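You operate a simulated robot arm through the tools that you are given. There is no shell and no other tool.

You are at the controls of a simulated two-armed robot. One attempt, no reset.

## Task
Fill the water bottle from the jug to 300 ML and screw its cap on.
Fine: the jug goes back where it was; move the funnel from the bottle into the jug. Set down upright: blue-handled jug.

It is judged by the outcome, as a careful person would: the job done as asked, and still so three seconds after it is handed in. It fails if anything else is knocked over, pushed out of place, dropped, spilled or broken. Lids that push on must go on centred and level and be pressed home; caps that screw on are set level and turned clockwise until they are tight.

## Robot
Two 7-joint arms with fingered hands on one trunk that stands fixed in place. Base frame: the origin is at the foot of the trunk, x ahead of it, y to its left, z up; the work surface is at about z = 0.8. Lengths are in m, angles in degrees, forces in N, time in s.
The left shoulder is at [0.06, 0.138, 0.747], the right one opposite. With the tool pointing down near the work surface each hand reaches from about 0.1 to 0.9 m from the base axis, measured 20 degrees to its own side. Payload 4 kg a hand.
The TCP of each hand is the grasp point between the finger pads, 0.036 m short of the fingertips. In the tool frame z runs along the fingers and y along their closing line. The gripper opens to 0.12 m; its body begins 0.042 m behind the TCP. The gripper is a hand of 5 fingers: y runs from the thumb to the fingers, the wrist lies at [-0.015, -0.109, -0.2] in the tool frame, and closing takes about 1.5 s.
Orientation is that of the tool frame in the base frame, as a unit quaternion [x, y, z, w]. With the fingers straight down and the wrist toward the robot, the tool's x, y and z point along [0, 1, 0], [1, 0, 0] and [0, 0, -1] of the base frame.

## Interface
- The arms move only by the tool play_rows. It takes "left_moves", "right_moves" or both (then of equal length, played together; a hand with none holds still); each is a list of rows, each a list of 7 numbers: the shift along the tool's x, y, z in units of 200 mm (1.0 is 200 mm), then the turn, a rotation vector about the tool's x, y, z in units of 180 degrees (1.0 is 180 degrees), then the opening in per cent of the stroke, from 0 (shut) to 100 (fully open). In form: [[x, y, z, wx, wy, wz, grip], ...]. A call has 1 to 20 rows; each row is the pose to reach, as a shift and turn from the pose commanded when the call began, along the tool's axes at that moment. A call with a number of a shift or a turn outside -1 to 1 is refused whole. Each row takes 0.2 s and may step no farther than 0.05 m and 8.6 degrees from the row before; otherwise, or with a gripper value out of range, the whole call is refused. Where a pose cannot be reached the arm comes as near as it can. A force on the tool above 40 N (or 10 N above the force at the start of the call, whichever is more), or a blocked arm, ends the call early, and 0.2 s more pass. The fingers move at their own pace (about 0.153 m/s each) and stop on an object; they squeeze with about 28 N. The grip force told is the motor's: it shows also when the fingers shut on nothing. Time passes only in rows, and 0.2 s behind the last, so rows that repeat a pose let the fingers close. It gives the time, the measured TCP pose, the force on the tool (base axes), the opening and the grip force at its end, in the units of the frame above (readings bear some noise), with the torque about the TCP (base axes, N m) and any sound that the robot's microphone picked up, and new pictures: "show" is both (left out), scene, wrist or none (wrist: the cameras of the hands that moved).
- Cameras (640 x 400 px; columns grow to the right, rows downward): "scene" is now at [0.0496, -0.0298, 1.3844]; the picture's right is [-0.36, -0.93, 0.00], its down [-0.58, 0.23, -0.78] and it looks along [0.73, -0.28, -0.62] (base axes); focal length 214 px, centre (320, 200). "left" rides on the left gripper at [-0.069, -0.079, -0.131] in its tool frame; the picture's right is [-0.78, -0.29, 0.55], its down [0.55, -0.73, 0.40] and it looks along [0.29, 0.61, 0.74] (tool axes); focal length 222 px, centre (320, 200). "right" rides on the right gripper at [0.069, -0.079, -0.131] in its tool frame; the picture's right is [-0.78, 0.29, -0.55], its down [-0.55, -0.73, 0.40] and it looks along [-0.29, 0.61, 0.74] (tool axes); focal length 222 px, centre (320, 200). There is no depth. A picture from a camera that has moved, and an enlarged one, comes with that camera's place and axes in the base frame and with its lens.
- move_column(by): slides the trunk up (or, below 0, down) by that many m; the arms and the scene camera ride with it, the base frame stays. It gives what a move gives, with no picture.
- hand_shape(shape, hand): the hand has 5 fingers and takes this shape, open, in about a second: jaw (thumb against the fingers, like two jaws); tri (thumb and two fingers); tip (a fingertip pinch); poke (one finger out to press); point (the index stretched); flat (the hand flat); cup (the hand cupped); fist (a fist). The gripper value then closes the fingers along that shape, each until it touches; the sizes above hold for jaw. It gives what a move gives, with no picture.
- pan_tilt(pan, tilt): turns the head with the scene camera to pan (to the left, within 86 degrees either way) and tilt (down, from -29 to 69), counted from straight ahead of the robot. It gives what a move gives, and a new picture of the scene camera.
- zoom(camera, box): a new picture of the part [left, top, right, bottom] of that camera's present view, enlarged. It takes no simulated time.
- finish_job(): hands the job in; it is judged then, once.

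Places have to be worked out from the pictures, the camera data and where the tool is seen. Open the grippers and draw the arms clear of the work before you hand the job in, unless the task says otherwise.

The tools are called after "Call:" by a JSON object that holds its "fn" and its "kwargs". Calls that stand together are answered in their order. play_rows: Moves the arms, as the interface text tells. Its arguments: {"type":"object","properties":{"left_moves":{"type":"array","items":{"type":"array","items":{"type":"number"}}},"right_moves":{"type":"array","items":{"type":"array","items":{"type":"number"}}},"show":{"type":"string","enum":["both","scene","wrist","none"]}},"required":[]} The other tools are called the same way: move_column (by) moves the trunk up or down; hand_shape (shape, hand) gives the hand a shape; pan_tilt (pan, tilt) turns the head that bears the scene camera; zoom (camera, box) takes an enlarged picture of a part of a camera's view; finish_job () hands the job in.

At the start:

```text
t: 0.0
left_ee_pos: [0.6511, -0.007, 1.1787]
left_orientation: [0.707, 0.707, -0.001, 0.0]
left_contact_force: [0.2, 0.3, 0.8]
left_wrist_torque: [0.01, -0.04, -0.03]
left_opening: 0.1198
left_grasp_force: 0.1
left_shape: jaw
right_ee_pos: [0.3773, -0.5008, 1.1414]
right_orientation: [0.708, 0.706, 0.0, 0.0]
right_contact_force: [0.8, 0.8, 0.1]
right_wrist_torque: [-0.01, -0.02, 0.0]
right_opening: 0.1196
right_grasp_force: 0.1
right_shape: jaw
trunk travel left (down, up): [-0.325, 0.265]
head pan, tilt (commanded): [-21.1, 38.7]
```

scene: 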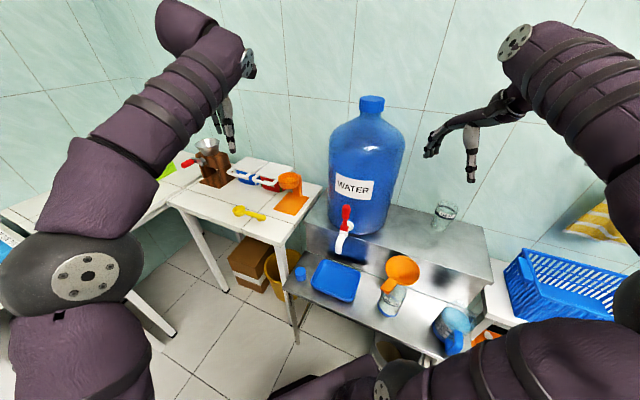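
right: 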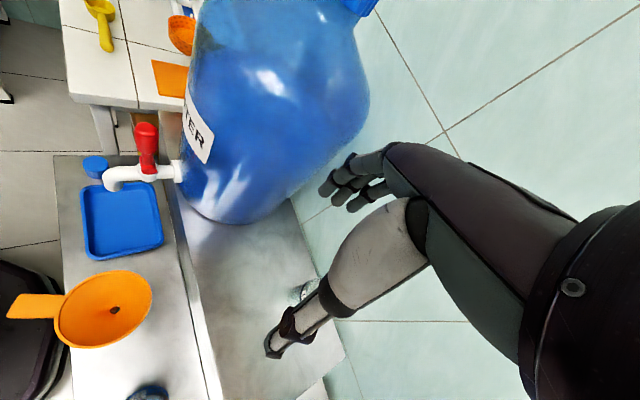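
left: 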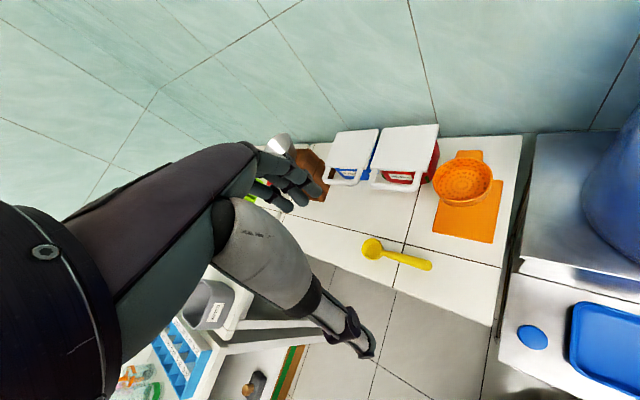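

The scene shows a large water dispenser, a blue tray, a bottle with an orange funnel, a blue cap and a blue-handled jug at the lower right. I'll zoom in on these first.

Call:
{"fn": "zoom", "kwargs": {"camera": "scene", "box": [280, 180, 500, 360]}}

Call:
{"fn": "zoom", "kwargs": {"camera": "right", "box": [0, 120, 360, 400]}}

Call:
{"fn": "zoom", "kwargs": {"camera": "scene", "box": [280, 220, 400, 320]}}

```text
2.22 times, centred on (390, 270) of scene
camera zoom: at [0.0496, -0.0298, 1.3844], right [-0.36, -0.93, 0.0], down [-0.58, 0.23, -0.78], along [0.73, -0.28, -0.62], focal length 477 px, centre (164, 44)
```

zoom: 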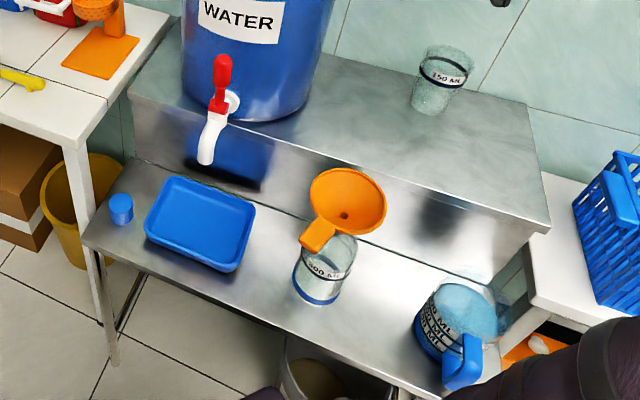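

```text
1.43 times, centred on (180, 260) of right
camera zoom: at [0.2975, -0.4322, 1.2748], right [0.29, -0.79, 0.55], down [-0.74, -0.55, -0.4], along [0.61, -0.29, -0.74], focal length 317 px, centre (520, 114)
```

zoom: 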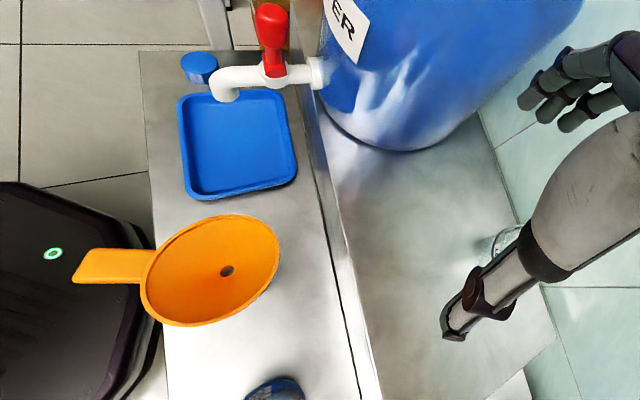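

```text
4.00 times, centred on (340, 270) of scene
camera zoom: at [0.0496, -0.0298, 1.3844], right [-0.36, -0.93, 0.0], down [-0.58, 0.23, -0.78], along [0.73, -0.28, -0.62], focal length 858 px, centre (240, -80)
```

zoom: 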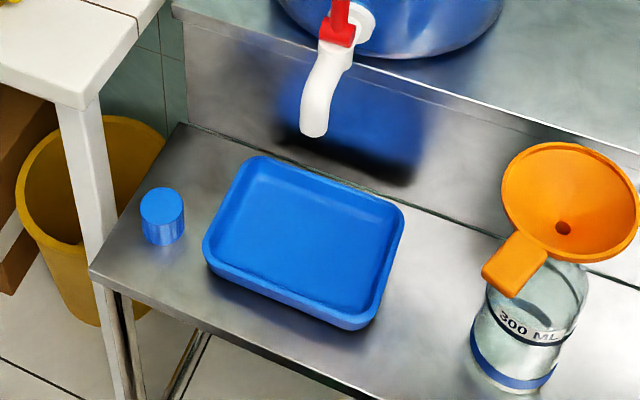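

The bottle (with a 300 ML line) carries the orange funnel, and the jug stands to the right. I'll turn the head toward the right to see the jug better.

Call:
{"fn": "pan_tilt", "kwargs": {"pan": -40, "tilt": 50}}

```text
t: 0.8
left_ee_pos: [0.6513, -0.0067, 1.1767]
left_orientation: [0.707, 0.707, 0.0, 0.0]
left_contact_force: [0.6, 0.4, -1.0]
left_wrist_torque: [0.01, 0.04, -0.02]
left_opening: 0.1198
left_grasp_force: 0.1
left_shape: jaw
right_ee_pos: [0.3769, -0.5004, 1.1419]
right_orientation: [0.707, 0.707, 0.0, 0.0]
right_contact_force: [-0.5, -0.3, 0.9]
right_wrist_torque: [-0.01, -0.03, 0.0]
right_opening: 0.1197
right_grasp_force: 0.0
right_shape: jaw
trunk travel left (down, up): [-0.325, 0.265]
head pan, tilt (commanded): [-40.0, 50.0]
camera scene: at [0.0285, -0.0484, 1.3683], right [-0.64, -0.77, 0.0], down [-0.59, 0.49, -0.64], along [0.49, -0.41, -0.77], focal length 214 px, centre (320, 200)
```

scene: 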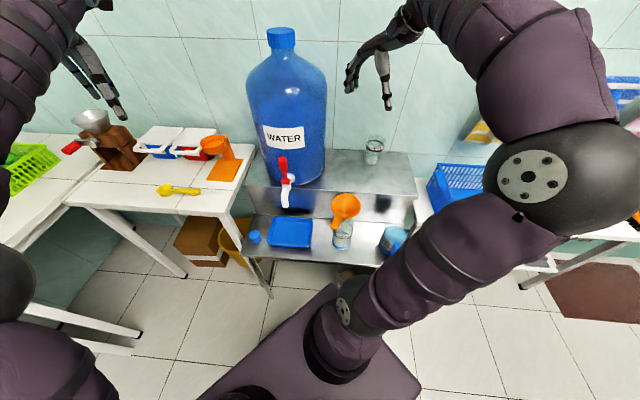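

The jug is visible just left of the upper arm in this view. I'll zoom on it and on the bottle.

Call:
{"fn": "zoom", "kwargs": {"camera": "scene", "box": [310, 180, 430, 280]}}

Call:
{"fn": "zoom", "kwargs": {"camera": "scene", "box": [230, 190, 350, 290]}}

```text
4.00 times, centred on (370, 230) of scene
camera zoom: at [0.0285, -0.0484, 1.3683], right [-0.64, -0.77, 0.0], down [-0.59, 0.49, -0.64], along [0.49, -0.41, -0.77], focal length 858 px, centre (120, 80)
```

zoom: 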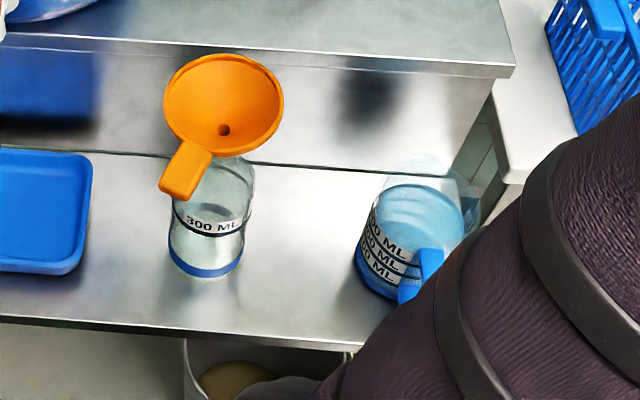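

```text
4.00 times, centred on (290, 240) of scene
camera zoom: at [0.0285, -0.0484, 1.3683], right [-0.64, -0.77, 0.0], down [-0.59, 0.49, -0.64], along [0.49, -0.41, -0.77], focal length 858 px, centre (440, 40)
```

zoom: 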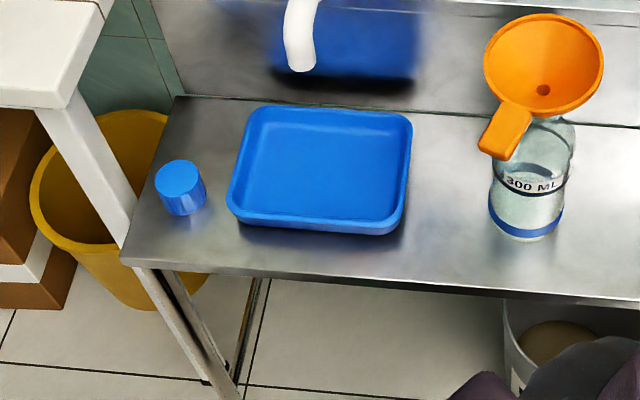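

The shelf runs at 45° to the base axes (lower shelf z≈0.61, upper step z≈0.79); I judge the bottle at about (0.29,-0.38), the cap at (0.52,-0.13) and the jug near (0.15,-0.46). I'll move the right hand outward to clear the view of the jug.

Call:
{"fn": "play_rows", "kwargs": {"right_moves": [[-0.2, 0, 0, 0, 0, 0, 100], [-0.4, 0, 0, 0, 0, 0, 100], [-0.6, 0, 0, 0, 0, 0, 100], [-0.8, 0, 0, 0, 0, 0, 100], [-1.0, 0, 0, 0, 0, 0, 100]], "show": "scene"}}

```text
t: 2.0
left_ee_pos: [0.6526, -0.0067, 1.1767]
left_orientation: [0.708, 0.706, -0.001, 0.0]
left_contact_force: [0.0, -0.4, -0.4]
left_wrist_torque: [0.01, -0.02, 0.0]
left_opening: 0.1197
left_grasp_force: 0.0
left_shape: jaw
right_ee_pos: [0.3819, -0.6942, 1.1408]
right_orientation: [0.702, 0.712, -0.006, -0.003]
right_contact_force: [-0.3, 0.6, 0.3]
right_wrist_torque: [-0.04, -0.02, 0.02]
right_opening: 0.1197
right_grasp_force: 0.1
right_shape: jaw
right hand out of reach, approached as far as the arm can: row 5
trunk travel left (down, up): [-0.325, 0.265]
head pan, tilt (commanded): [-40.0, 50.0]
camera scene: at [0.0294, -0.0488, 1.3682], right [-0.64, -0.77, 0.0], down [-0.59, 0.49, -0.64], along [0.49, -0.41, -0.77], focal length 214 px, centre (320, 200)
```

scene: 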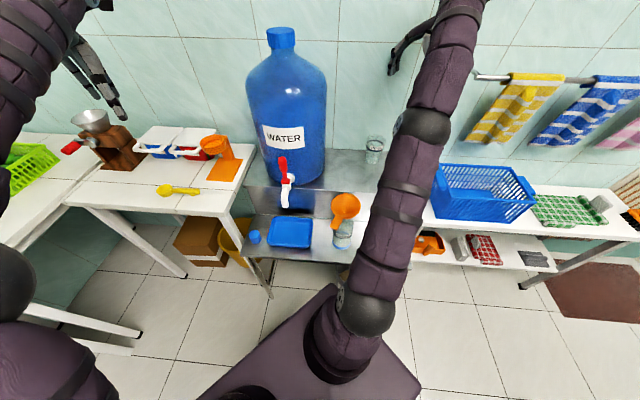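

The outstretched arm now covers the jug, so the wrist camera is a better viewer. I'll draw the right hand back and turn it so its camera looks left toward the jug.

Call:
{"fn": "play_rows", "kwargs": {"right_moves": [[0.08, -0.2, 0.0, 0, 0, -0.039, 100], [0.16, -0.4, 0.0, 0, 0, -0.078, 100], [0.24, -0.6, 0, 0, 0, -0.117, 100], [0.32, -0.8, 0, 0, 0, -0.156, 100], [0.4, -1.0, 0, 0, 0, -0.195, 100]], "show": "both"}}

```text
t: 3.2
left_ee_pos: [0.6503, -0.006, 1.1774]
left_orientation: [0.707, 0.707, 0.0, 0.0]
left_contact_force: [-0.1, 1.2, 0.6]
left_wrist_torque: [0.01, 0.0, 0.0]
left_opening: 0.1196
left_grasp_force: 0.1
left_shape: jaw
right_ee_pos: [0.2137, -0.621, 1.1444]
right_orientation: [0.482, 0.876, -0.017, -0.007]
right_contact_force: [0.5, 1.2, 0.0]
right_wrist_torque: [-0.03, -0.03, -0.02]
right_opening: 0.12
right_grasp_force: 0.1
right_shape: jaw
right hand out of reach, approached as far as the arm can: row 5
trunk travel left (down, up): [-0.325, 0.265]
head pan, tilt (commanded): [-40.0, 50.0]
camera scene: at [0.0283, -0.0471, 1.3683], right [-0.64, -0.77, 0.0], down [-0.59, 0.49, -0.64], along [0.49, -0.41, -0.77], focal length 214 px, centre (320, 200)
camera right: at [0.1129, -0.6029, 1.2806], right [0.68, -0.5, 0.54], down [-0.34, -0.87, -0.37], along [0.65, 0.07, -0.76], focal length 222 px, centre (320, 200)
```

scene: 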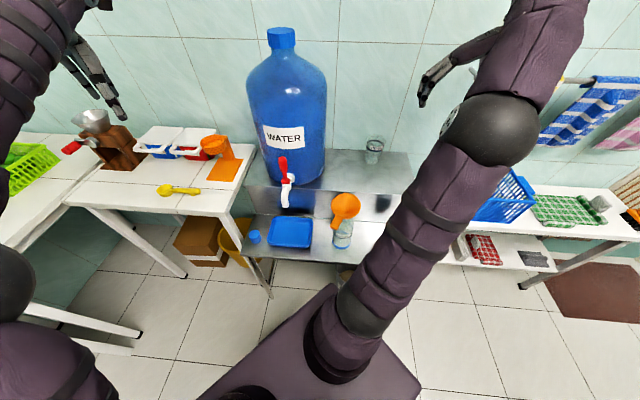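
right: 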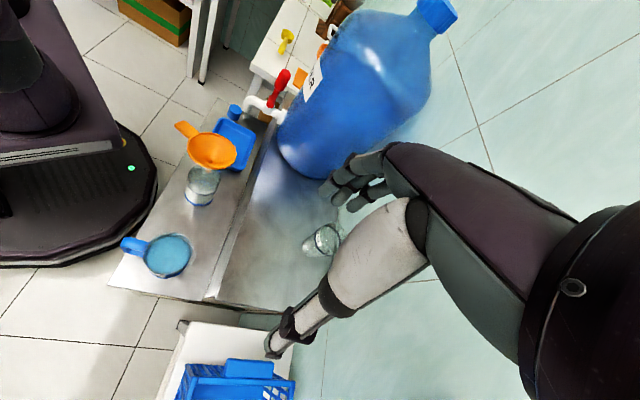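

The right wrist camera now sees the jug and bottle. I'll zoom in on them.

Call:
{"fn": "zoom", "kwargs": {"camera": "right", "box": [100, 100, 260, 300]}}

Call:
{"fn": "zoom", "kwargs": {"camera": "right", "box": [110, 220, 210, 290]}}

```text
2.00 times, centred on (180, 200) of right
camera zoom: at [0.1129, -0.6029, 1.2806], right [0.68, -0.5, 0.54], down [-0.34, -0.87, -0.37], along [0.65, 0.07, -0.76], focal length 444 px, centre (600, 200)
```

zoom: 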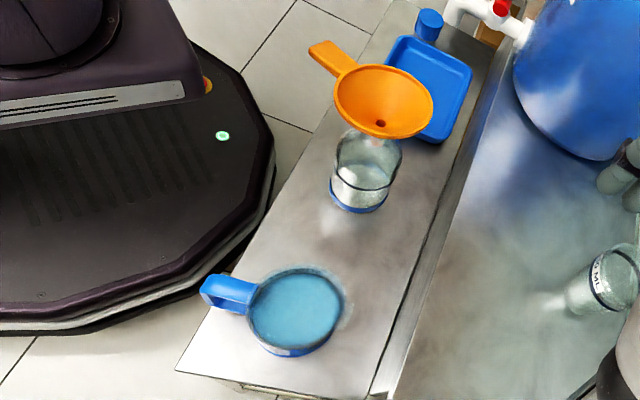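

```text
5.71 times, centred on (160, 255) of right
camera zoom: at [0.1129, -0.6029, 1.2806], right [0.68, -0.5, 0.54], down [-0.34, -0.87, -0.37], along [0.65, 0.07, -0.76], focal length 1269 px, centre (1234, -114)
```

zoom: 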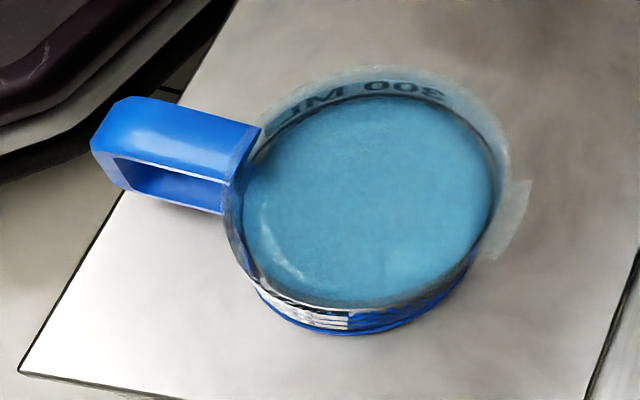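

The jug's handle loop points toward the robot and its spout away from it; the jug axis is near (0.163,-0.505). I'll bring the right hand over to a clearer spot while turning it, and draw the left hand back a little, to test reachability of a handle grasp pose.

Call:
{"fn": "play_rows", "kwargs": {"right_moves": [[0.05, 0.1, 0, 0, 0, 0.044, 100], [0.1, 0.2, 0, 0, 0, 0.088, 100], [0.15, 0.3, 0, 0, 0, 0.132, 100], [0.2, 0.4, 0, 0, 0, 0.176, 100], [0.25, 0.5, 0, 0, 0, 0.22, 100], [0.3, 0.6, 0, 0, 0, 0.264, 100], [0.35, 0.7, 0, 0, 0, 0.308, 100], [0.4, 0.8, 0, 0, 0, 0.352, 100], [0.46, 0.9, 0, 0, 0, 0.396, 100], [0.52, 0.99, 0, 0, 0, 0.44, 100]], "left_moves": [[0, -0.1, -0.05, 0, 0, 0, 100], [0, -0.2, -0.1, 0, 0, 0, 100], [0, -0.3, -0.15, 0, 0, 0, 100], [0, -0.4, -0.2, 0, 0, 0, 100], [0, -0.5, -0.25, 0, 0, 0, 100], [0, -0.6, -0.3, 0, 0, 0, 100], [0, -0.7, -0.35, 0, 0, 0, 100], [0, -0.8, -0.4, 0, 0, 0, 100], [0, -0.9, -0.45, 0, 0, 0, 100], [0, -1.0, -0.5, 0, 0, 0, 100]], "show": "both"}}

```text
t: 5.4
left_ee_pos: [0.4502, -0.0074, 1.2774]
left_orientation: [0.707, 0.707, 0.001, 0.0]
left_contact_force: [0.6, -0.3, 0.4]
left_wrist_torque: [0.02, 0.02, 0.03]
left_opening: 0.1196
left_grasp_force: 0.0
left_shape: jaw
right_ee_pos: [0.2849, -0.4248, 1.1352]
right_orientation: [0.919, 0.395, 0.003, -0.012]
right_contact_force: [0.9, -0.2, -0.3]
right_wrist_torque: [0.0, 0.04, -0.01]
right_opening: 0.1199
right_grasp_force: 0.0
right_shape: jaw
trunk travel left (down, up): [-0.325, 0.265]
head pan, tilt (commanded): [-40.0, 50.0]
camera scene: at [0.0285, -0.0487, 1.3682], right [-0.64, -0.77, 0.0], down [-0.59, 0.49, -0.64], along [0.49, -0.41, -0.77], focal length 214 px, centre (320, 200)
camera right: at [0.2746, -0.3239, 1.2708], right [-0.33, -0.78, 0.53], down [-0.91, 0.11, -0.39], along [0.25, -0.61, -0.75], focal length 222 px, centre (320, 200)
camera left: at [0.3718, -0.0769, 1.4091], right [-0.29, -0.78, -0.55], down [-0.73, 0.55, -0.4], along [0.61, 0.29, -0.74], focal length 222 px, centre (320, 200)
```

scene: 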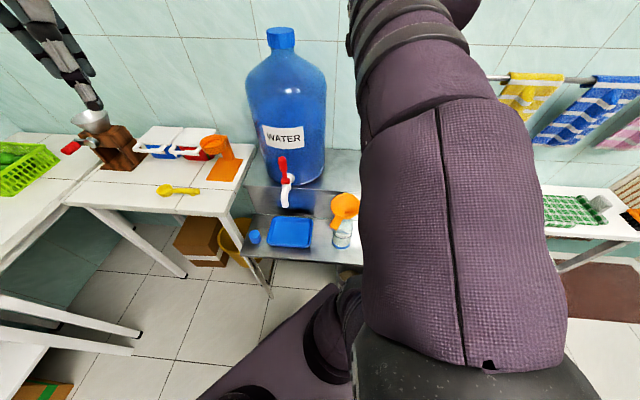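
right: 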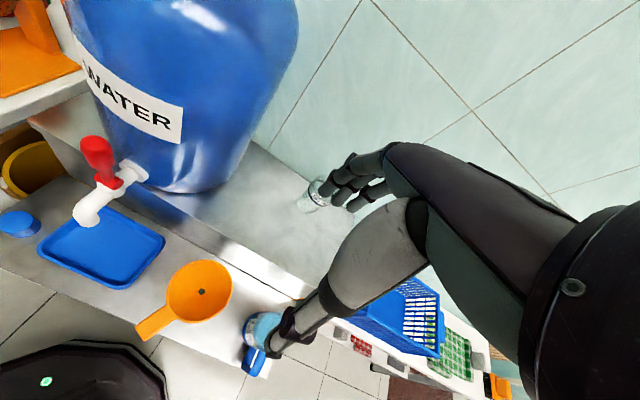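
left: 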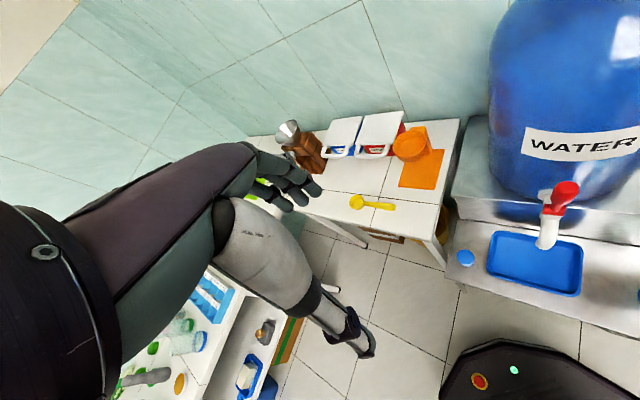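

The arm bends fine in this region. I'll continue turning the hand (thumb to the left, palm inward) and bring it above the jug's handle at about z=1.03.

Call:
{"fn": "play_rows", "kwargs": {"right_moves": [[-0.064, -0.051, 0.045, 0, 0, 0.046, 100], [-0.128, -0.102, 0.09, 0, 0, 0.092, 100], [-0.193, -0.153, 0.136, 0, 0, 0.138, 100], [-0.257, -0.204, 0.182, 0, 0, 0.184, 100], [-0.321, -0.255, 0.227, 0, 0, 0.23, 100], [-0.385, -0.306, 0.273, 0, 0, 0.276, 100], [-0.449, -0.357, 0.318, 0, 0, 0.322, 100], [-0.513, -0.408, 0.364, 0, 0, 0.368, 100], [-0.578, -0.459, 0.409, 0, 0, 0.414, 100], [-0.642, -0.51, 0.455, 0, 0, 0.46, 100], [-0.706, -0.561, 0.5, 0, 0, 0.504, 100]], "show": "both"}}

```text
t: 6.3
left_ee_pos: [0.4496, -0.007, 1.2778]
left_orientation: [0.708, 0.706, 0.001, 0.0]
left_contact_force: [0.4, 0.1, -0.8]
left_wrist_torque: [0.0, -0.02, 0.02]
left_opening: 0.1194
left_grasp_force: 0.1
left_shape: jaw
right_ee_pos: [0.2592, -0.4343, 1.0754]
right_orientation: [0.972, 0.223, 0.002, -0.071]
right_contact_force: [-0.4, 0.1, 0.5]
right_wrist_torque: [0.0, -0.01, -0.03]
right_opening: 0.1198
right_grasp_force: 0.0
right_shape: jaw
trunk travel left (down, up): [-0.325, 0.265]
head pan, tilt (commanded): [-40.0, 50.0]
stopped in row 4 (right hand): the arm was blocked; the commanded pose is now the measured one
camera scene: at [0.0284, -0.0483, 1.3683], right [-0.64, -0.77, 0.0], down [-0.59, 0.49, -0.64], along [0.49, -0.41, -0.77], focal length 214 px, centre (320, 200)
camera right: at [0.2903, -0.3522, 1.2203], right [-0.57, -0.67, 0.48], down [-0.82, 0.47, -0.31], along [-0.01, -0.57, -0.82], focal length 222 px, centre (320, 200)
```

scene: 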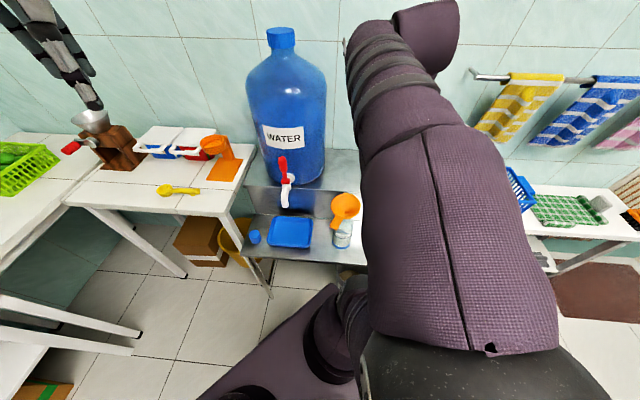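
right: 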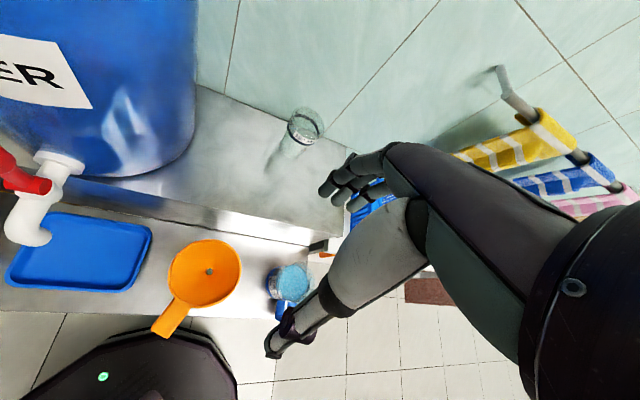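

The wrist blocked at about −63° yaw, so that thumb-left grasp isn't reachable. I'll turn the hand back to the default yaw near the bottle, high above it, and then test a pouring roll in free air.

Call:
{"fn": "play_rows", "kwargs": {"right_moves": [[0.027, -0.04, -0.009, -0.0041, -0.0043, -0.0445, 100], [0.054, -0.08, -0.018, -0.0082, -0.0087, -0.089, 100], [0.08, -0.12, -0.027, -0.0123, -0.013, -0.1334, 100], [0.107, -0.16, -0.036, -0.0164, -0.0174, -0.1779, 100], [0.134, -0.2, -0.046, -0.0205, -0.0217, -0.2224, 100], [0.16, -0.24, -0.055, -0.0246, -0.026, -0.2669, 100], [0.187, -0.28, -0.064, -0.0287, -0.0304, -0.3113, 100], [0.215, -0.322, -0.074, -0.0328, -0.0347, -0.3558, 100]], "show": "none"}}

```text
t: 7.7
left_ee_pos: [0.4508, -0.0072, 1.2733]
left_orientation: [0.708, 0.706, 0.0, 0.0]
left_contact_force: [-0.2, -0.4, -0.7]
left_wrist_torque: [0.02, 0.03, -0.04]
left_opening: 0.1198
left_grasp_force: 0.2
left_shape: jaw
right_ee_pos: [0.2497, -0.4211, 1.0622]
right_orientation: [0.86, 0.505, -0.032, -0.063]
right_contact_force: [-0.1, -0.5, -0.3]
right_wrist_torque: [0.0, -0.02, 0.0]
right_opening: 0.1199
right_grasp_force: 0.0
right_shape: jaw
trunk travel left (down, up): [-0.325, 0.265]
head pan, tilt (commanded): [-40.0, 50.0]
stopped in row 6 (right hand): the arm was blocked; the commanded pose is now the measured one
```

Again blocked; possibly the arm touches the trunk or the head, since the elbow sits very near the camera. I'll look around with the head.

Call:
{"fn": "pan_tilt", "kwargs": {"pan": -70, "tilt": 60}}

```text
t: 8.6
left_ee_pos: [0.4504, -0.007, 1.2785]
left_orientation: [0.707, 0.707, 0.0, 0.0]
left_contact_force: [-0.5, 0.4, -0.5]
left_wrist_torque: [-0.01, 0.04, -0.01]
left_opening: 0.1197
left_grasp_force: 0.1
left_shape: jaw
right_ee_pos: [0.2493, -0.4202, 1.068]
right_orientation: [0.86, 0.505, -0.032, -0.062]
right_contact_force: [-0.4, 0.0, 0.1]
right_wrist_torque: [0.04, 0.0, 0.02]
right_opening: 0.1197
right_grasp_force: 0.0
right_shape: jaw
trunk travel left (down, up): [-0.325, 0.265]
head pan, tilt (commanded): [-70.0, 60.0]
camera scene: at [-0.0077, -0.0615, 1.3558], right [-0.94, -0.34, 0.0], down [-0.3, 0.81, -0.5], along [0.17, -0.47, -0.87], focal length 214 px, centre (320, 200)
```

scene: 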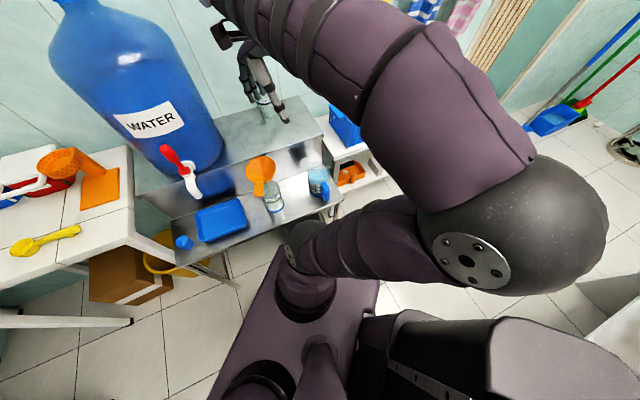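

The wrist seems to hit its flexion limit when the hand is low and close while the elbow is below it. I'll raise the trunk so the elbow sits higher, then retry.

Call:
{"fn": "move_column", "kwargs": {"by": 0.2}}

```text
t: 10.8
left_ee_pos: [0.4503, -0.0068, 1.4768]
left_orientation: [0.708, 0.706, 0.0, 0.0]
left_contact_force: [-0.2, 0.0, 0.6]
left_wrist_torque: [0.0, -0.03, 0.01]
left_opening: 0.1197
left_grasp_force: 0.1
left_shape: jaw
right_ee_pos: [0.2487, -0.4198, 1.2682]
right_orientation: [0.86, 0.506, -0.031, -0.06]
right_contact_force: [0.2, -0.3, -0.3]
right_wrist_torque: [-0.01, 0.01, 0.0]
right_opening: 0.1199
right_grasp_force: 0.1
right_shape: jaw
trunk travel left (down, up): [-0.525, 0.065]
head pan, tilt (commanded): [-70.0, 60.0]
```

The trunk is up 0.2 m. Now I bring the right hand to plain fingers-down at about (0.27,-0.36,1.15).

Call:
{"fn": "play_rows", "kwargs": {"right_moves": [[0.062, 0.005, 0.119, -0.0083, -0.0026, -0.0322, 100], [0.124, 0.01, 0.238, -0.0166, -0.0053, -0.0644, 100], [0.185, 0.016, 0.356, -0.0248, -0.0079, -0.0967, 100], [0.247, 0.021, 0.475, -0.0331, -0.0106, -0.1289, 100], [0.309, 0.026, 0.594, -0.0414, -0.0132, -0.1611, 100]], "show": "none"}}

```text
t: 12.0
left_ee_pos: [0.4504, -0.0068, 1.4774]
left_orientation: [0.707, 0.707, 0.0, 0.001]
left_contact_force: [-0.9, -1.1, -0.2]
left_wrist_torque: [-0.02, 0.01, 0.04]
left_opening: 0.1196
left_grasp_force: 0.0
left_shape: jaw
right_ee_pos: [0.2694, -0.3602, 1.1507]
right_orientation: [0.706, 0.708, 0.001, 0.002]
right_contact_force: [0.4, 0.5, 0.7]
right_wrist_torque: [-0.02, -0.01, -0.02]
right_opening: 0.1197
right_grasp_force: 0.1
right_shape: jaw
trunk travel left (down, up): [-0.525, 0.065]
head pan, tilt (commanded): [-70.0, 60.0]
```

That worked. Now I test the pouring roll about the tool's y axis (+75°) in free air.

Call:
{"fn": "play_rows", "kwargs": {"right_moves": [[0, 0, 0, 0, 0.0417, 0, 100], [0, 0, 0, 0, 0.0833, 0, 100], [0, 0, 0, 0, 0.125, 0, 100], [0, 0, 0, 0, 0.1667, 0, 100], [0, 0, 0, 0, 0.2083, 0, 100], [0, 0, 0, 0, 0.25, 0, 100], [0, 0, 0, 0, 0.2917, 0, 100], [0, 0, 0, 0, 0.3333, 0, 100], [0, 0, 0, 0, 0.375, 0, 100], [0, 0, 0, 0, 0.4167, 0, 100]], "show": "both"}}

```text
t: 14.2
left_ee_pos: [0.4496, -0.0064, 1.4776]
left_orientation: [0.706, 0.708, 0.0, 0.0]
left_contact_force: [-0.5, 0.3, 0.0]
left_wrist_torque: [-0.02, -0.01, -0.02]
left_opening: 0.1196
left_grasp_force: 0.1
left_shape: jaw
right_ee_pos: [0.27, -0.3618, 1.1516]
right_orientation: [0.561, 0.561, 0.43, -0.43]
right_contact_force: [-0.7, -0.1, 0.8]
right_wrist_torque: [0.0, -0.03, 0.01]
right_opening: 0.1201
right_grasp_force: 0.0
right_shape: jaw
trunk travel left (down, up): [-0.525, 0.065]
head pan, tilt (commanded): [-70.0, 60.0]
camera scene: at [-0.0077, -0.0621, 1.5557], right [-0.94, -0.34, 0.0], down [-0.3, 0.81, -0.5], along [0.17, -0.47, -0.87], focal length 214 px, centre (320, 200)
camera right: at [0.1899, -0.4705, 1.2534], right [0.29, -0.73, -0.62], down [-0.73, 0.24, -0.63], along [0.61, 0.64, -0.47], focal length 222 px, centre (320, 200)
```

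scene: 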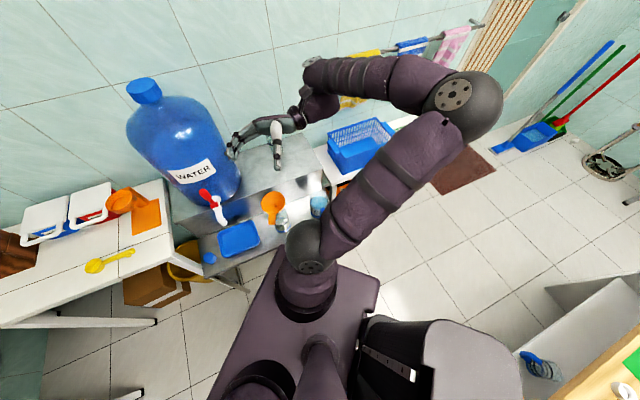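
right: 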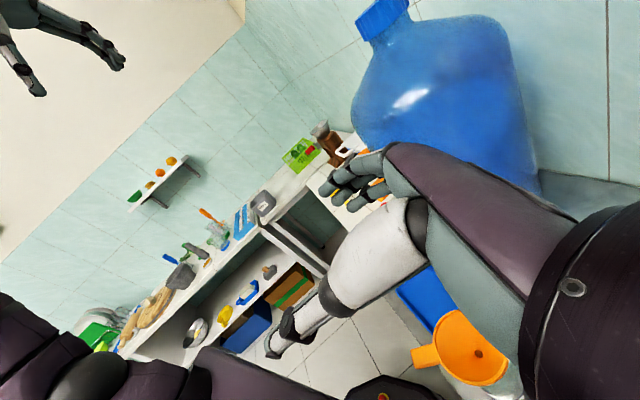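

The pouring roll works well (elbow out to the right). Now I'll unroll the hand and move it toward the jug to inspect its handle with the wrist camera.

Call:
{"fn": "play_rows", "kwargs": {"right_moves": [[-0.032, -0.05, -0.022, 0, -0.0417, 0, 100], [-0.064, -0.1, -0.045, 0, -0.0833, 0, 100], [-0.096, -0.15, -0.067, 0, -0.125, 0, 100], [-0.128, -0.2, -0.09, 0, -0.1667, 0, 100], [-0.16, -0.25, -0.112, 0, -0.2083, 0, 100], [-0.191, -0.3, -0.135, 0, -0.25, 0, 100], [-0.223, -0.35, -0.157, 0, -0.2917, 0, 100], [-0.255, -0.4, -0.18, 0, -0.3333, 0, 100], [-0.287, -0.45, -0.202, 0, -0.375, 0, 100], [-0.319, -0.5, -0.225, 0, -0.4167, 0, 100]], "show": "none"}}

Call:
{"fn": "play_rows", "kwargs": {"right_moves": [[-0.025, -0.05, 0.0, 0, 0, -0.0417, 100], [-0.05, -0.1, 0.0, 0, 0, -0.0833, 100], [-0.075, -0.15, 0.0, 0, 0, -0.125, 100], [-0.1, -0.2, 0.0, 0, 0, -0.1667, 100], [-0.125, -0.25, 0.0, 0, 0, -0.2083, 100], [-0.15, -0.3, 0.0, 0, 0, -0.25, 100]], "show": "both"}}

```text
t: 16.4
left_ee_pos: [0.4513, -0.0065, 1.4773]
left_orientation: [0.707, 0.707, 0.001, 0.0]
left_contact_force: [0.3, 0.3, -0.4]
left_wrist_torque: [-0.01, -0.01, -0.01]
left_opening: 0.1195
left_grasp_force: 0.0
left_shape: jaw
right_ee_pos: [0.1706, -0.4193, 1.1004]
right_orientation: [0.707, 0.707, -0.001, 0.001]
right_contact_force: [-0.6, 0.0, 0.1]
right_wrist_torque: [-0.05, 0.05, 0.03]
right_opening: 0.1198
right_grasp_force: 0.1
right_shape: jaw
trunk travel left (down, up): [-0.525, 0.065]
head pan, tilt (commanded): [-70.0, 60.0]
```

```text
t: 17.8
left_ee_pos: [0.4515, -0.0069, 1.4778]
left_orientation: [0.707, 0.707, -0.001, 0.0]
left_contact_force: [-0.7, 0.0, -0.6]
left_wrist_torque: [0.01, 0.0, -0.03]
left_opening: 0.1195
left_grasp_force: 0.2
left_shape: jaw
right_ee_pos: [0.1102, -0.4505, 1.1004]
right_orientation: [0.381, 0.925, 0.0, 0.0]
right_contact_force: [-0.1, 0.5, 1.1]
right_wrist_torque: [-0.01, -0.03, -0.03]
right_opening: 0.1199
right_grasp_force: 0.1
right_shape: jaw
trunk travel left (down, up): [-0.525, 0.065]
head pan, tilt (commanded): [-70.0, 60.0]
camera scene: at [-0.0078, -0.0619, 1.5557], right [-0.94, -0.34, 0.0], down [-0.3, 0.81, -0.5], along [0.17, -0.47, -0.87], focal length 214 px, centre (320, 200)
camera right: at [0.0038, -0.4585, 1.2335], right [0.76, -0.35, 0.55], down [-0.13, -0.91, -0.4], along [0.64, 0.23, -0.74], focal length 222 px, centre (320, 200)
```

scene: 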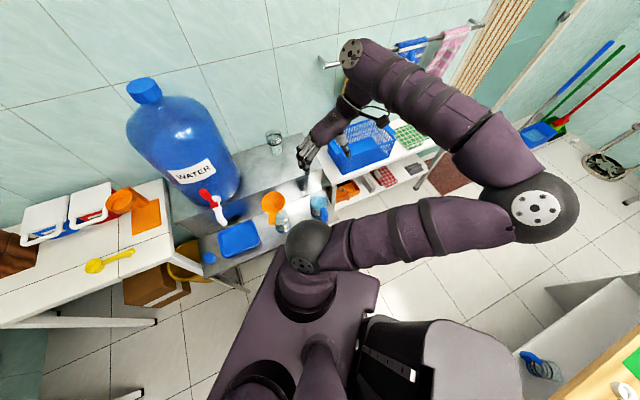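
right: 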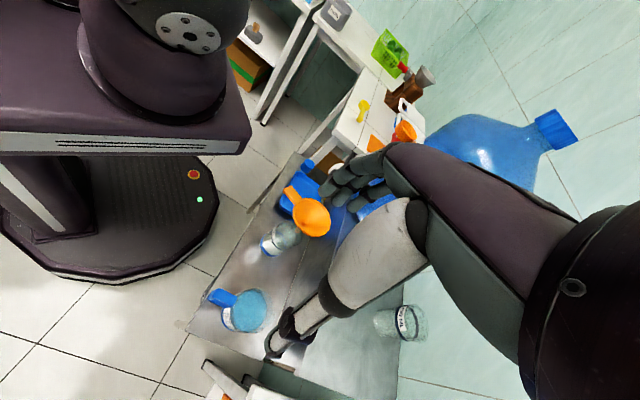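

This pose (yaw +45°, fingers down) is reachable and both cameras see the jug. I'll zoom in to measure the jug, handle and bottle.

Call:
{"fn": "zoom", "kwargs": {"camera": "right", "box": [190, 260, 290, 350]}}

Call:
{"fn": "zoom", "kwargs": {"camera": "scene", "box": [250, 170, 350, 250]}}

```text
4.44 times, centred on (240, 305) of right
camera zoom: at [0.0038, -0.4585, 1.2335], right [0.76, -0.35, 0.55], down [-0.13, -0.91, -0.4], along [0.64, 0.23, -0.74], focal length 987 px, centre (676, -267)
```

zoom: 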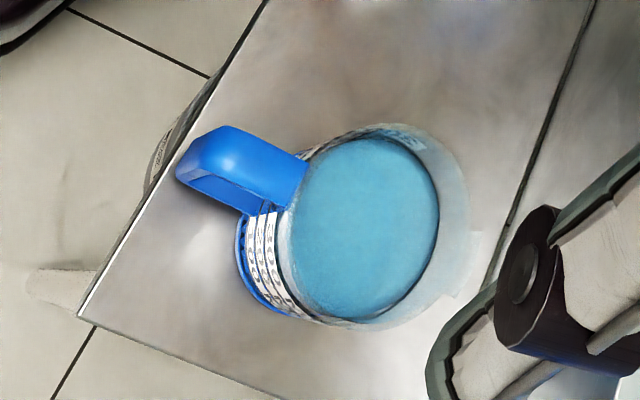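

```text
5.00 times, centred on (300, 210) of scene
camera zoom: at [-0.0078, -0.0619, 1.5557], right [-0.94, -0.34, 0.0], down [-0.3, 0.81, -0.5], along [0.17, -0.47, -0.87], focal length 1072 px, centre (420, 150)
```

zoom: 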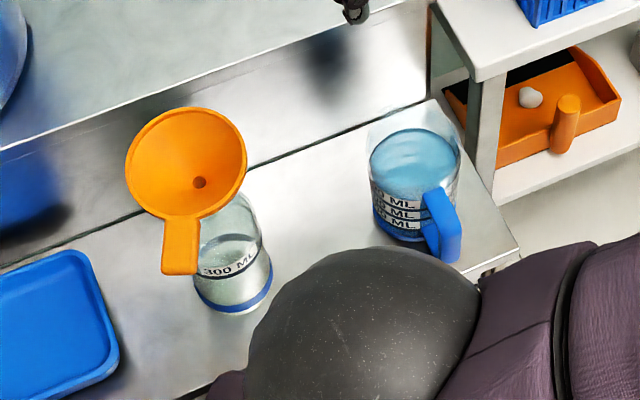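

I'll zoom in further on the handle in both views to find its height and extents.

Call:
{"fn": "zoom", "kwargs": {"camera": "scene", "box": [300, 185, 350, 225]}}

Call:
{"fn": "zoom", "kwargs": {"camera": "right", "box": [205, 280, 265, 325]}}

```text
10.00 times, centred on (325, 205) of scene
camera zoom: at [-0.0078, -0.0619, 1.5557], right [-0.94, -0.34, 0.0], down [-0.3, 0.81, -0.5], along [0.17, -0.47, -0.87], focal length 2145 px, centre (270, 150)
```

zoom: 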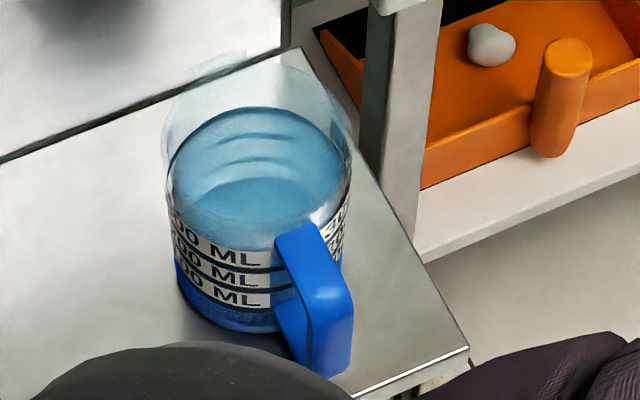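

```text
8.89 times, centred on (235, 302) of right
camera zoom: at [0.0038, -0.4585, 1.2335], right [0.76, -0.35, 0.55], down [-0.13, -0.91, -0.4], along [0.64, 0.23, -0.74], focal length 1974 px, centre (1076, -711)
```

zoom: 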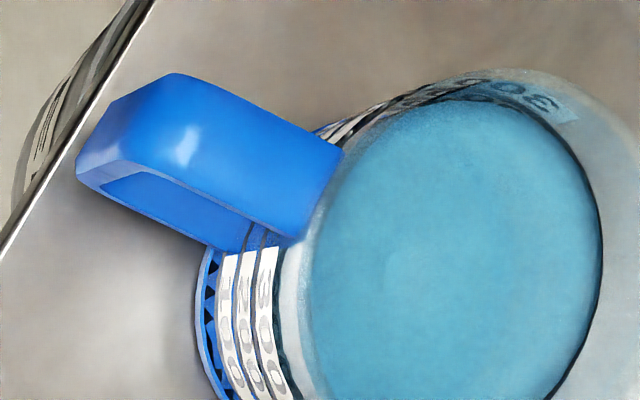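

The jug's handle spans z≈0.655–0.725, reaching 0.085 m out from the jug axis (0.163,-0.511), about 17 mm wide; the rim is near z≈0.75. I'll test whether the hand can tilt 45° (fingers down-and-outward toward the jug) at this yaw.

Call:
{"fn": "play_rows", "kwargs": {"right_moves": [[0, 0, 0, 0, -0.0417, 0, 100], [0, 0, 0, 0, -0.0833, 0, 100], [0, 0, 0, 0, -0.125, 0, 100], [0, 0, 0, 0, -0.1667, 0, 100], [0, 0, 0, 0, -0.2083, 0, 100], [0, 0, 0, 0, -0.25, 0, 100]], "show": "both"}}

```text
t: 19.2
left_ee_pos: [0.4502, -0.0058, 1.4763]
left_orientation: [0.707, 0.707, 0.0, 0.0]
left_contact_force: [0.0, 0.1, -0.6]
left_wrist_torque: [0.0, 0.01, -0.01]
left_opening: 0.1197
left_grasp_force: 0.0
left_shape: jaw
right_ee_pos: [0.1135, -0.4493, 1.0987]
right_orientation: [0.346, 0.855, -0.144, 0.359]
right_contact_force: [0.0, 0.8, 0.6]
right_wrist_torque: [0.0, -0.01, 0.05]
right_opening: 0.1201
right_grasp_force: 0.1
right_shape: jaw
trunk travel left (down, up): [-0.525, 0.065]
head pan, tilt (commanded): [-70.0, 60.0]
camera scene: at [-0.0075, -0.0609, 1.5552], right [-0.94, -0.34, 0.0], down [-0.3, 0.81, -0.5], along [0.17, -0.47, -0.87], focal length 214 px, centre (320, 200)
camera right: at [-0.0436, -0.4079, 1.1448], right [0.32, 0.1, 0.94], down [-0.03, -0.99, 0.11], along [0.95, -0.06, -0.31], focal length 222 px, centre (320, 200)
```

scene: 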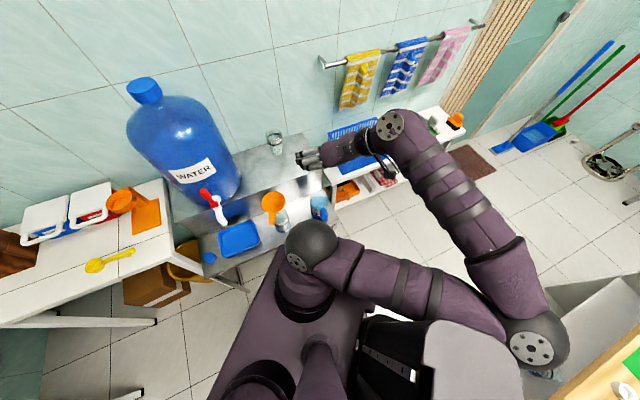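
right: 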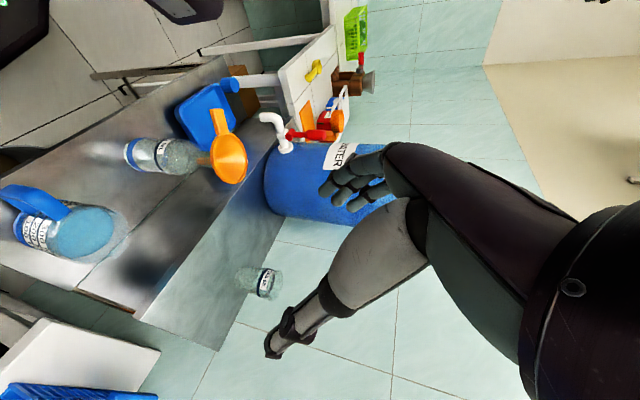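

45° is comfortably reachable. I'll test tilting further toward horizontal fingers.

Call:
{"fn": "play_rows", "kwargs": {"right_moves": [[0, 0, 0, 0, -0.0417, 0, 100], [0, 0, 0, 0, -0.0833, 0, 100], [0, 0, 0, 0, -0.125, 0, 100], [0, 0, 0, 0, -0.1667, 0, 100], [0, 0, 0, 0, -0.2083, 0, 100]], "show": "both"}}

```text
t: 19.8
left_ee_pos: [0.451, -0.0077, 1.4788]
left_orientation: [0.708, 0.706, 0.001, 0.0]
left_contact_force: [-0.4, 0.7, -0.1]
left_wrist_torque: [-0.02, -0.02, -0.01]
left_opening: 0.1197
left_grasp_force: 0.0
left_shape: jaw
right_ee_pos: [0.153, -0.4386, 1.1067]
right_orientation: [0.268, 0.815, -0.136, 0.495]
right_contact_force: [-0.7, 1.1, 0.3]
right_wrist_torque: [0.03, 0.0, 0.0]
right_opening: 0.1198
right_grasp_force: 0.1
right_shape: jaw
trunk travel left (down, up): [-0.525, 0.065]
head pan, tilt (commanded): [-70.0, 60.0]
stopped in row 3 (right hand): the arm was blocked; the commanded pose is now the measured one
camera scene: at [-0.008, -0.0616, 1.5568], right [-0.94, -0.34, 0.0], down [-0.3, 0.81, -0.5], along [0.17, -0.47, -0.87], focal length 214 px, centre (320, 200)
camera right: at [-0.0143, -0.4185, 1.107], right [0.05, 0.27, 0.96], down [0.07, -0.96, 0.26], along [1.0, 0.05, -0.07], focal length 222 px, centre (320, 200)
```

scene: 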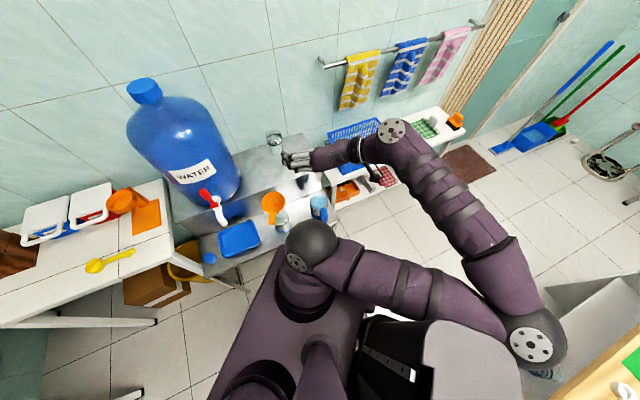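
right: 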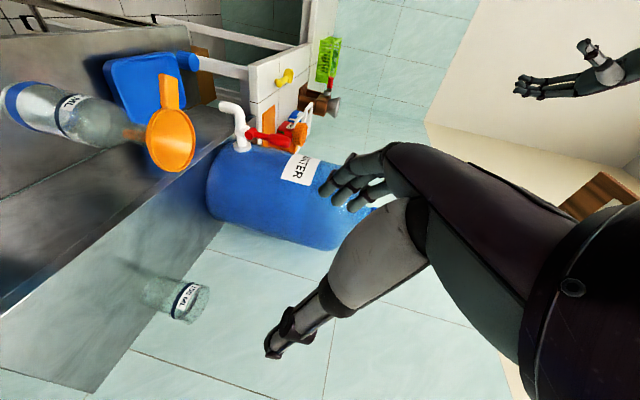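

The limit there is about 60°, so a 45° handle grasp is fine. Next I test the planned pouring end pose in free air: spout heading +x (yaw 90°), fingers tilted 30° back, near (0.187,-0.378,1.06).

Call:
{"fn": "play_rows", "kwargs": {"right_moves": [[0.0196, 0.0279, 0.0073, -0.0037, 0.0413, -0.0176, 100], [0.0392, 0.0558, 0.0146, -0.0075, 0.0827, -0.0353, 100], [0.0587, 0.0838, 0.0219, -0.0112, 0.124, -0.0529, 100], [0.0783, 0.1117, 0.0292, -0.0149, 0.1654, -0.0706, 100], [0.0979, 0.1396, 0.0365, -0.0186, 0.2067, -0.0882, 100], [0.1175, 0.1675, 0.0438, -0.0224, 0.2481, -0.1058, 100], [0.1371, 0.1954, 0.051, -0.0261, 0.2894, -0.1235, 100], [0.1567, 0.2233, 0.0583, -0.0298, 0.3307, -0.1411, 100], [0.1762, 0.2513, 0.0656, -0.0335, 0.3721, -0.1588, 100], [0.1958, 0.2792, 0.0729, -0.0373, 0.4134, -0.1764, 100], [0.2154, 0.3071, 0.0802, -0.041, 0.4548, -0.1941, 100], [0.235, 0.335, 0.0875, -0.0447, 0.4961, -0.2117, 100]], "show": "both"}}

```text
t: 22.4
left_ee_pos: [0.4526, -0.0056, 1.4754]
left_orientation: [0.707, 0.707, 0.0, 0.001]
left_contact_force: [0.4, -0.4, -0.6]
left_wrist_torque: [0.0, 0.05, -0.01]
left_opening: 0.1198
left_grasp_force: 0.0
left_shape: jaw
right_ee_pos: [0.1878, -0.3775, 1.0586]
right_orientation: [0.001, 0.965, 0.001, -0.26]
right_contact_force: [-0.3, -0.1, 0.4]
right_wrist_torque: [-0.04, -0.02, 0.02]
right_opening: 0.1198
right_grasp_force: 0.1
right_shape: jaw
trunk travel left (down, up): [-0.525, 0.065]
head pan, tilt (commanded): [-70.0, 60.0]
camera scene: at [-0.0063, -0.0613, 1.5557], right [-0.94, -0.34, 0.0], down [-0.3, 0.81, -0.5], along [0.17, -0.47, -0.87], focal length 214 px, centre (320, 200)
camera right: at [0.1931, -0.4576, 1.209], right [0.95, 0.29, 0.08], down [0.27, -0.74, -0.62], along [-0.12, 0.61, -0.78], focal length 222 px, centre (320, 200)
```

scene: 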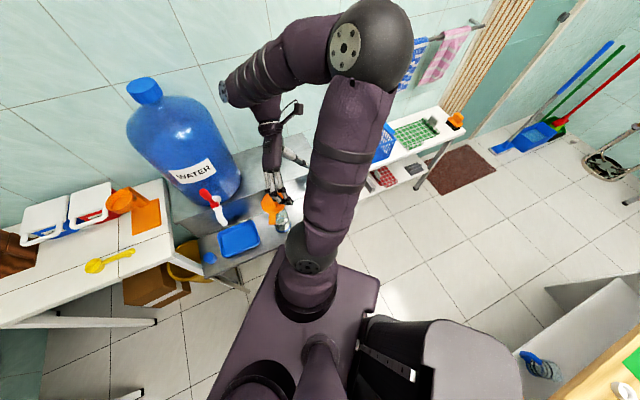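
right: 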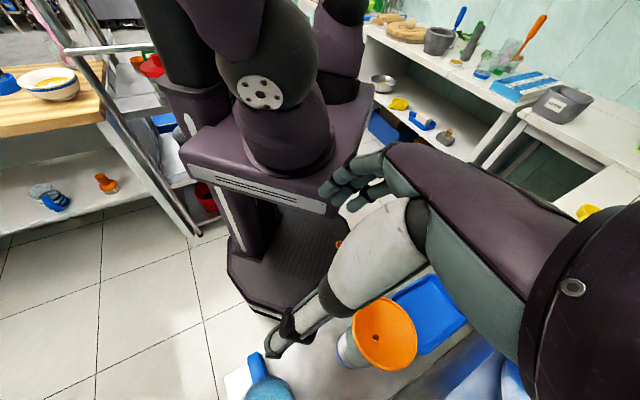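

The pouring end pose is reached exactly. Now I go to a pre-grasp pose behind the jug's handle: yaw 45°, tilted 45°, at about (0.04,-0.388,0.95).

Call:
{"fn": "play_rows", "kwargs": {"right_moves": [[0.0335, -0.0045, 0.0765, 0.0032, -0.0358, 0.0242, 100], [0.067, -0.0091, 0.1531, 0.0064, -0.0716, 0.0483, 100], [0.1005, -0.0136, 0.2296, 0.0095, -0.1074, 0.0725, 100], [0.134, -0.0182, 0.3062, 0.0127, -0.1432, 0.0966, 100], [0.1675, -0.0227, 0.3827, 0.0159, -0.179, 0.1208, 100], [0.201, -0.0273, 0.4593, 0.0191, -0.2148, 0.1449, 100], [0.2345, -0.0318, 0.5358, 0.0223, -0.2506, 0.1691, 100], [0.268, -0.0364, 0.6124, 0.0255, -0.2864, 0.1932, 100], [0.3015, -0.0409, 0.6889, 0.0286, -0.3222, 0.2174, 100], [0.335, -0.0455, 0.7655, 0.0318, -0.358, 0.2415, 100], [0.3685, -0.05, 0.842, 0.035, -0.3938, 0.2657, 100]], "show": "both"}}

```text
t: 24.8
left_ee_pos: [0.4512, -0.0074, 1.4807]
left_orientation: [0.707, 0.707, 0.0, 0.001]
left_contact_force: [-0.4, 1.1, -0.3]
left_wrist_torque: [0.01, 0.02, 0.04]
left_opening: 0.1198
left_grasp_force: 0.0
left_shape: jaw
right_ee_pos: [0.0227, -0.3876, 0.9426]
right_orientation: [0.349, 0.878, -0.123, 0.303]
right_contact_force: [0.0, -0.3, 0.6]
right_wrist_torque: [0.0, 0.01, 0.02]
right_opening: 0.1199
right_grasp_force: 0.1
right_shape: jaw
right hand out of reach, approached as far as the arm can: row 8, 9, 10, 11
trunk travel left (down, up): [-0.525, 0.065]
head pan, tilt (commanded): [-70.0, 60.0]
camera scene: at [-0.0074, -0.0622, 1.5586], right [-0.94, -0.34, 0.0], down [-0.3, 0.81, -0.5], along [0.17, -0.47, -0.87], focal length 214 px, centre (320, 200)
camera right: at [-0.1316, -0.3529, 1.0054], right [0.4, 0.02, 0.91], down [-0.01, -1.0, 0.03], along [0.91, -0.03, -0.4], focal length 222 px, centre (320, 200)
```

scene: 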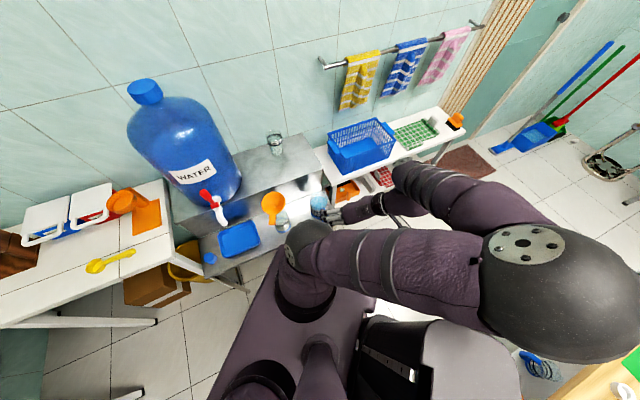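
right: 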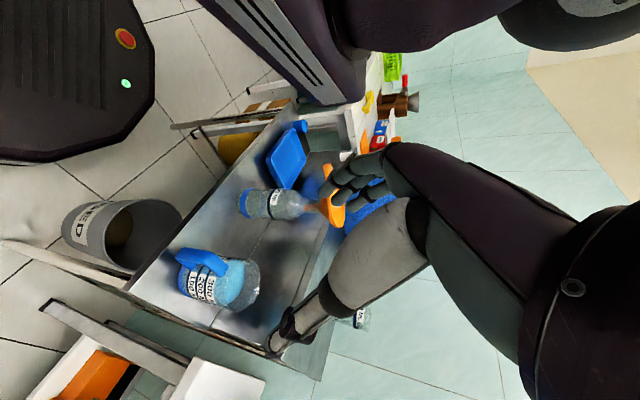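

The hand is close behind the jug, slightly at its reach limit. I'll use the trunk to lower it (arm configuration kept) by 0.2 m, staying clear of the handle.

Call:
{"fn": "move_column", "kwargs": {"by": -0.2}}

Call:
{"fn": "zoom", "kwargs": {"camera": "right", "box": [0, 0, 640, 400]}}

Call:
{"fn": "zoom", "kwargs": {"camera": "scene", "box": [200, 150, 440, 300]}}

```text
t: 25.6
left_ee_pos: [0.45, -0.0062, 1.4387]
left_orientation: [0.708, 0.707, 0.0, 0.0]
left_contact_force: [0.6, 0.6, -0.2]
left_wrist_torque: [0.04, 0.0, 0.01]
left_opening: 0.1198
left_grasp_force: 0.0
left_shape: jaw
right_ee_pos: [0.0227, -0.3858, 0.8986]
right_orientation: [0.341, 0.884, -0.117, 0.299]
right_contact_force: [0.1, -0.3, -0.1]
right_wrist_torque: [-0.02, 0.01, -0.01]
right_opening: 0.1197
right_grasp_force: 0.2
right_shape: jaw
trunk travel left (down, up): [-0.49, 0.1]
head pan, tilt (commanded): [-70.0, 60.0]
stopped: the arm was blocked; the commanded pose is now the measured one
```

```text
1.00 times, centred on (320, 200) of right (not enlarged: the box is as wide or as high as the picture)
camera zoom: at [-0.1295, -0.3554, 0.9638], right [0.41, 0.02, 0.91], down [0.01, -1.0, 0.02], along [0.91, 0.0, -0.41], focal length 222 px, centre (320, 200)
```

zoom: 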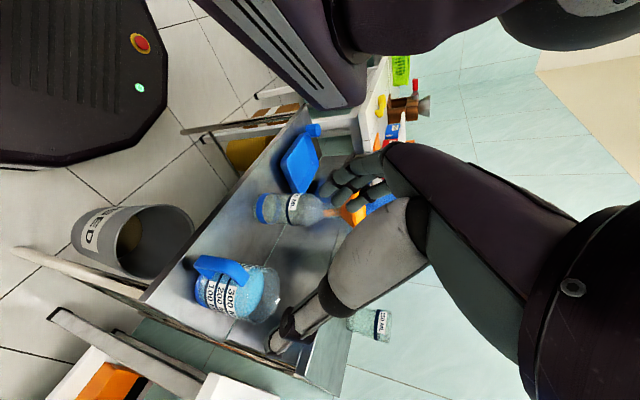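

```text
2.67 times, centred on (320, 225) of scene
camera zoom: at [-0.0077, -0.0617, 1.5165], right [-0.94, -0.34, 0.0], down [-0.3, 0.81, -0.5], along [0.17, -0.47, -0.87], focal length 572 px, centre (320, 133)
```

zoom: 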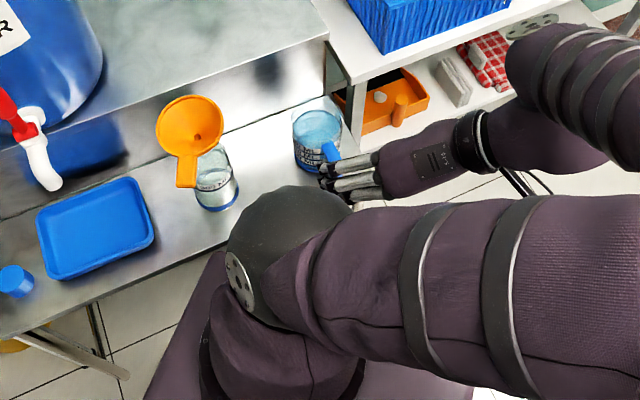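

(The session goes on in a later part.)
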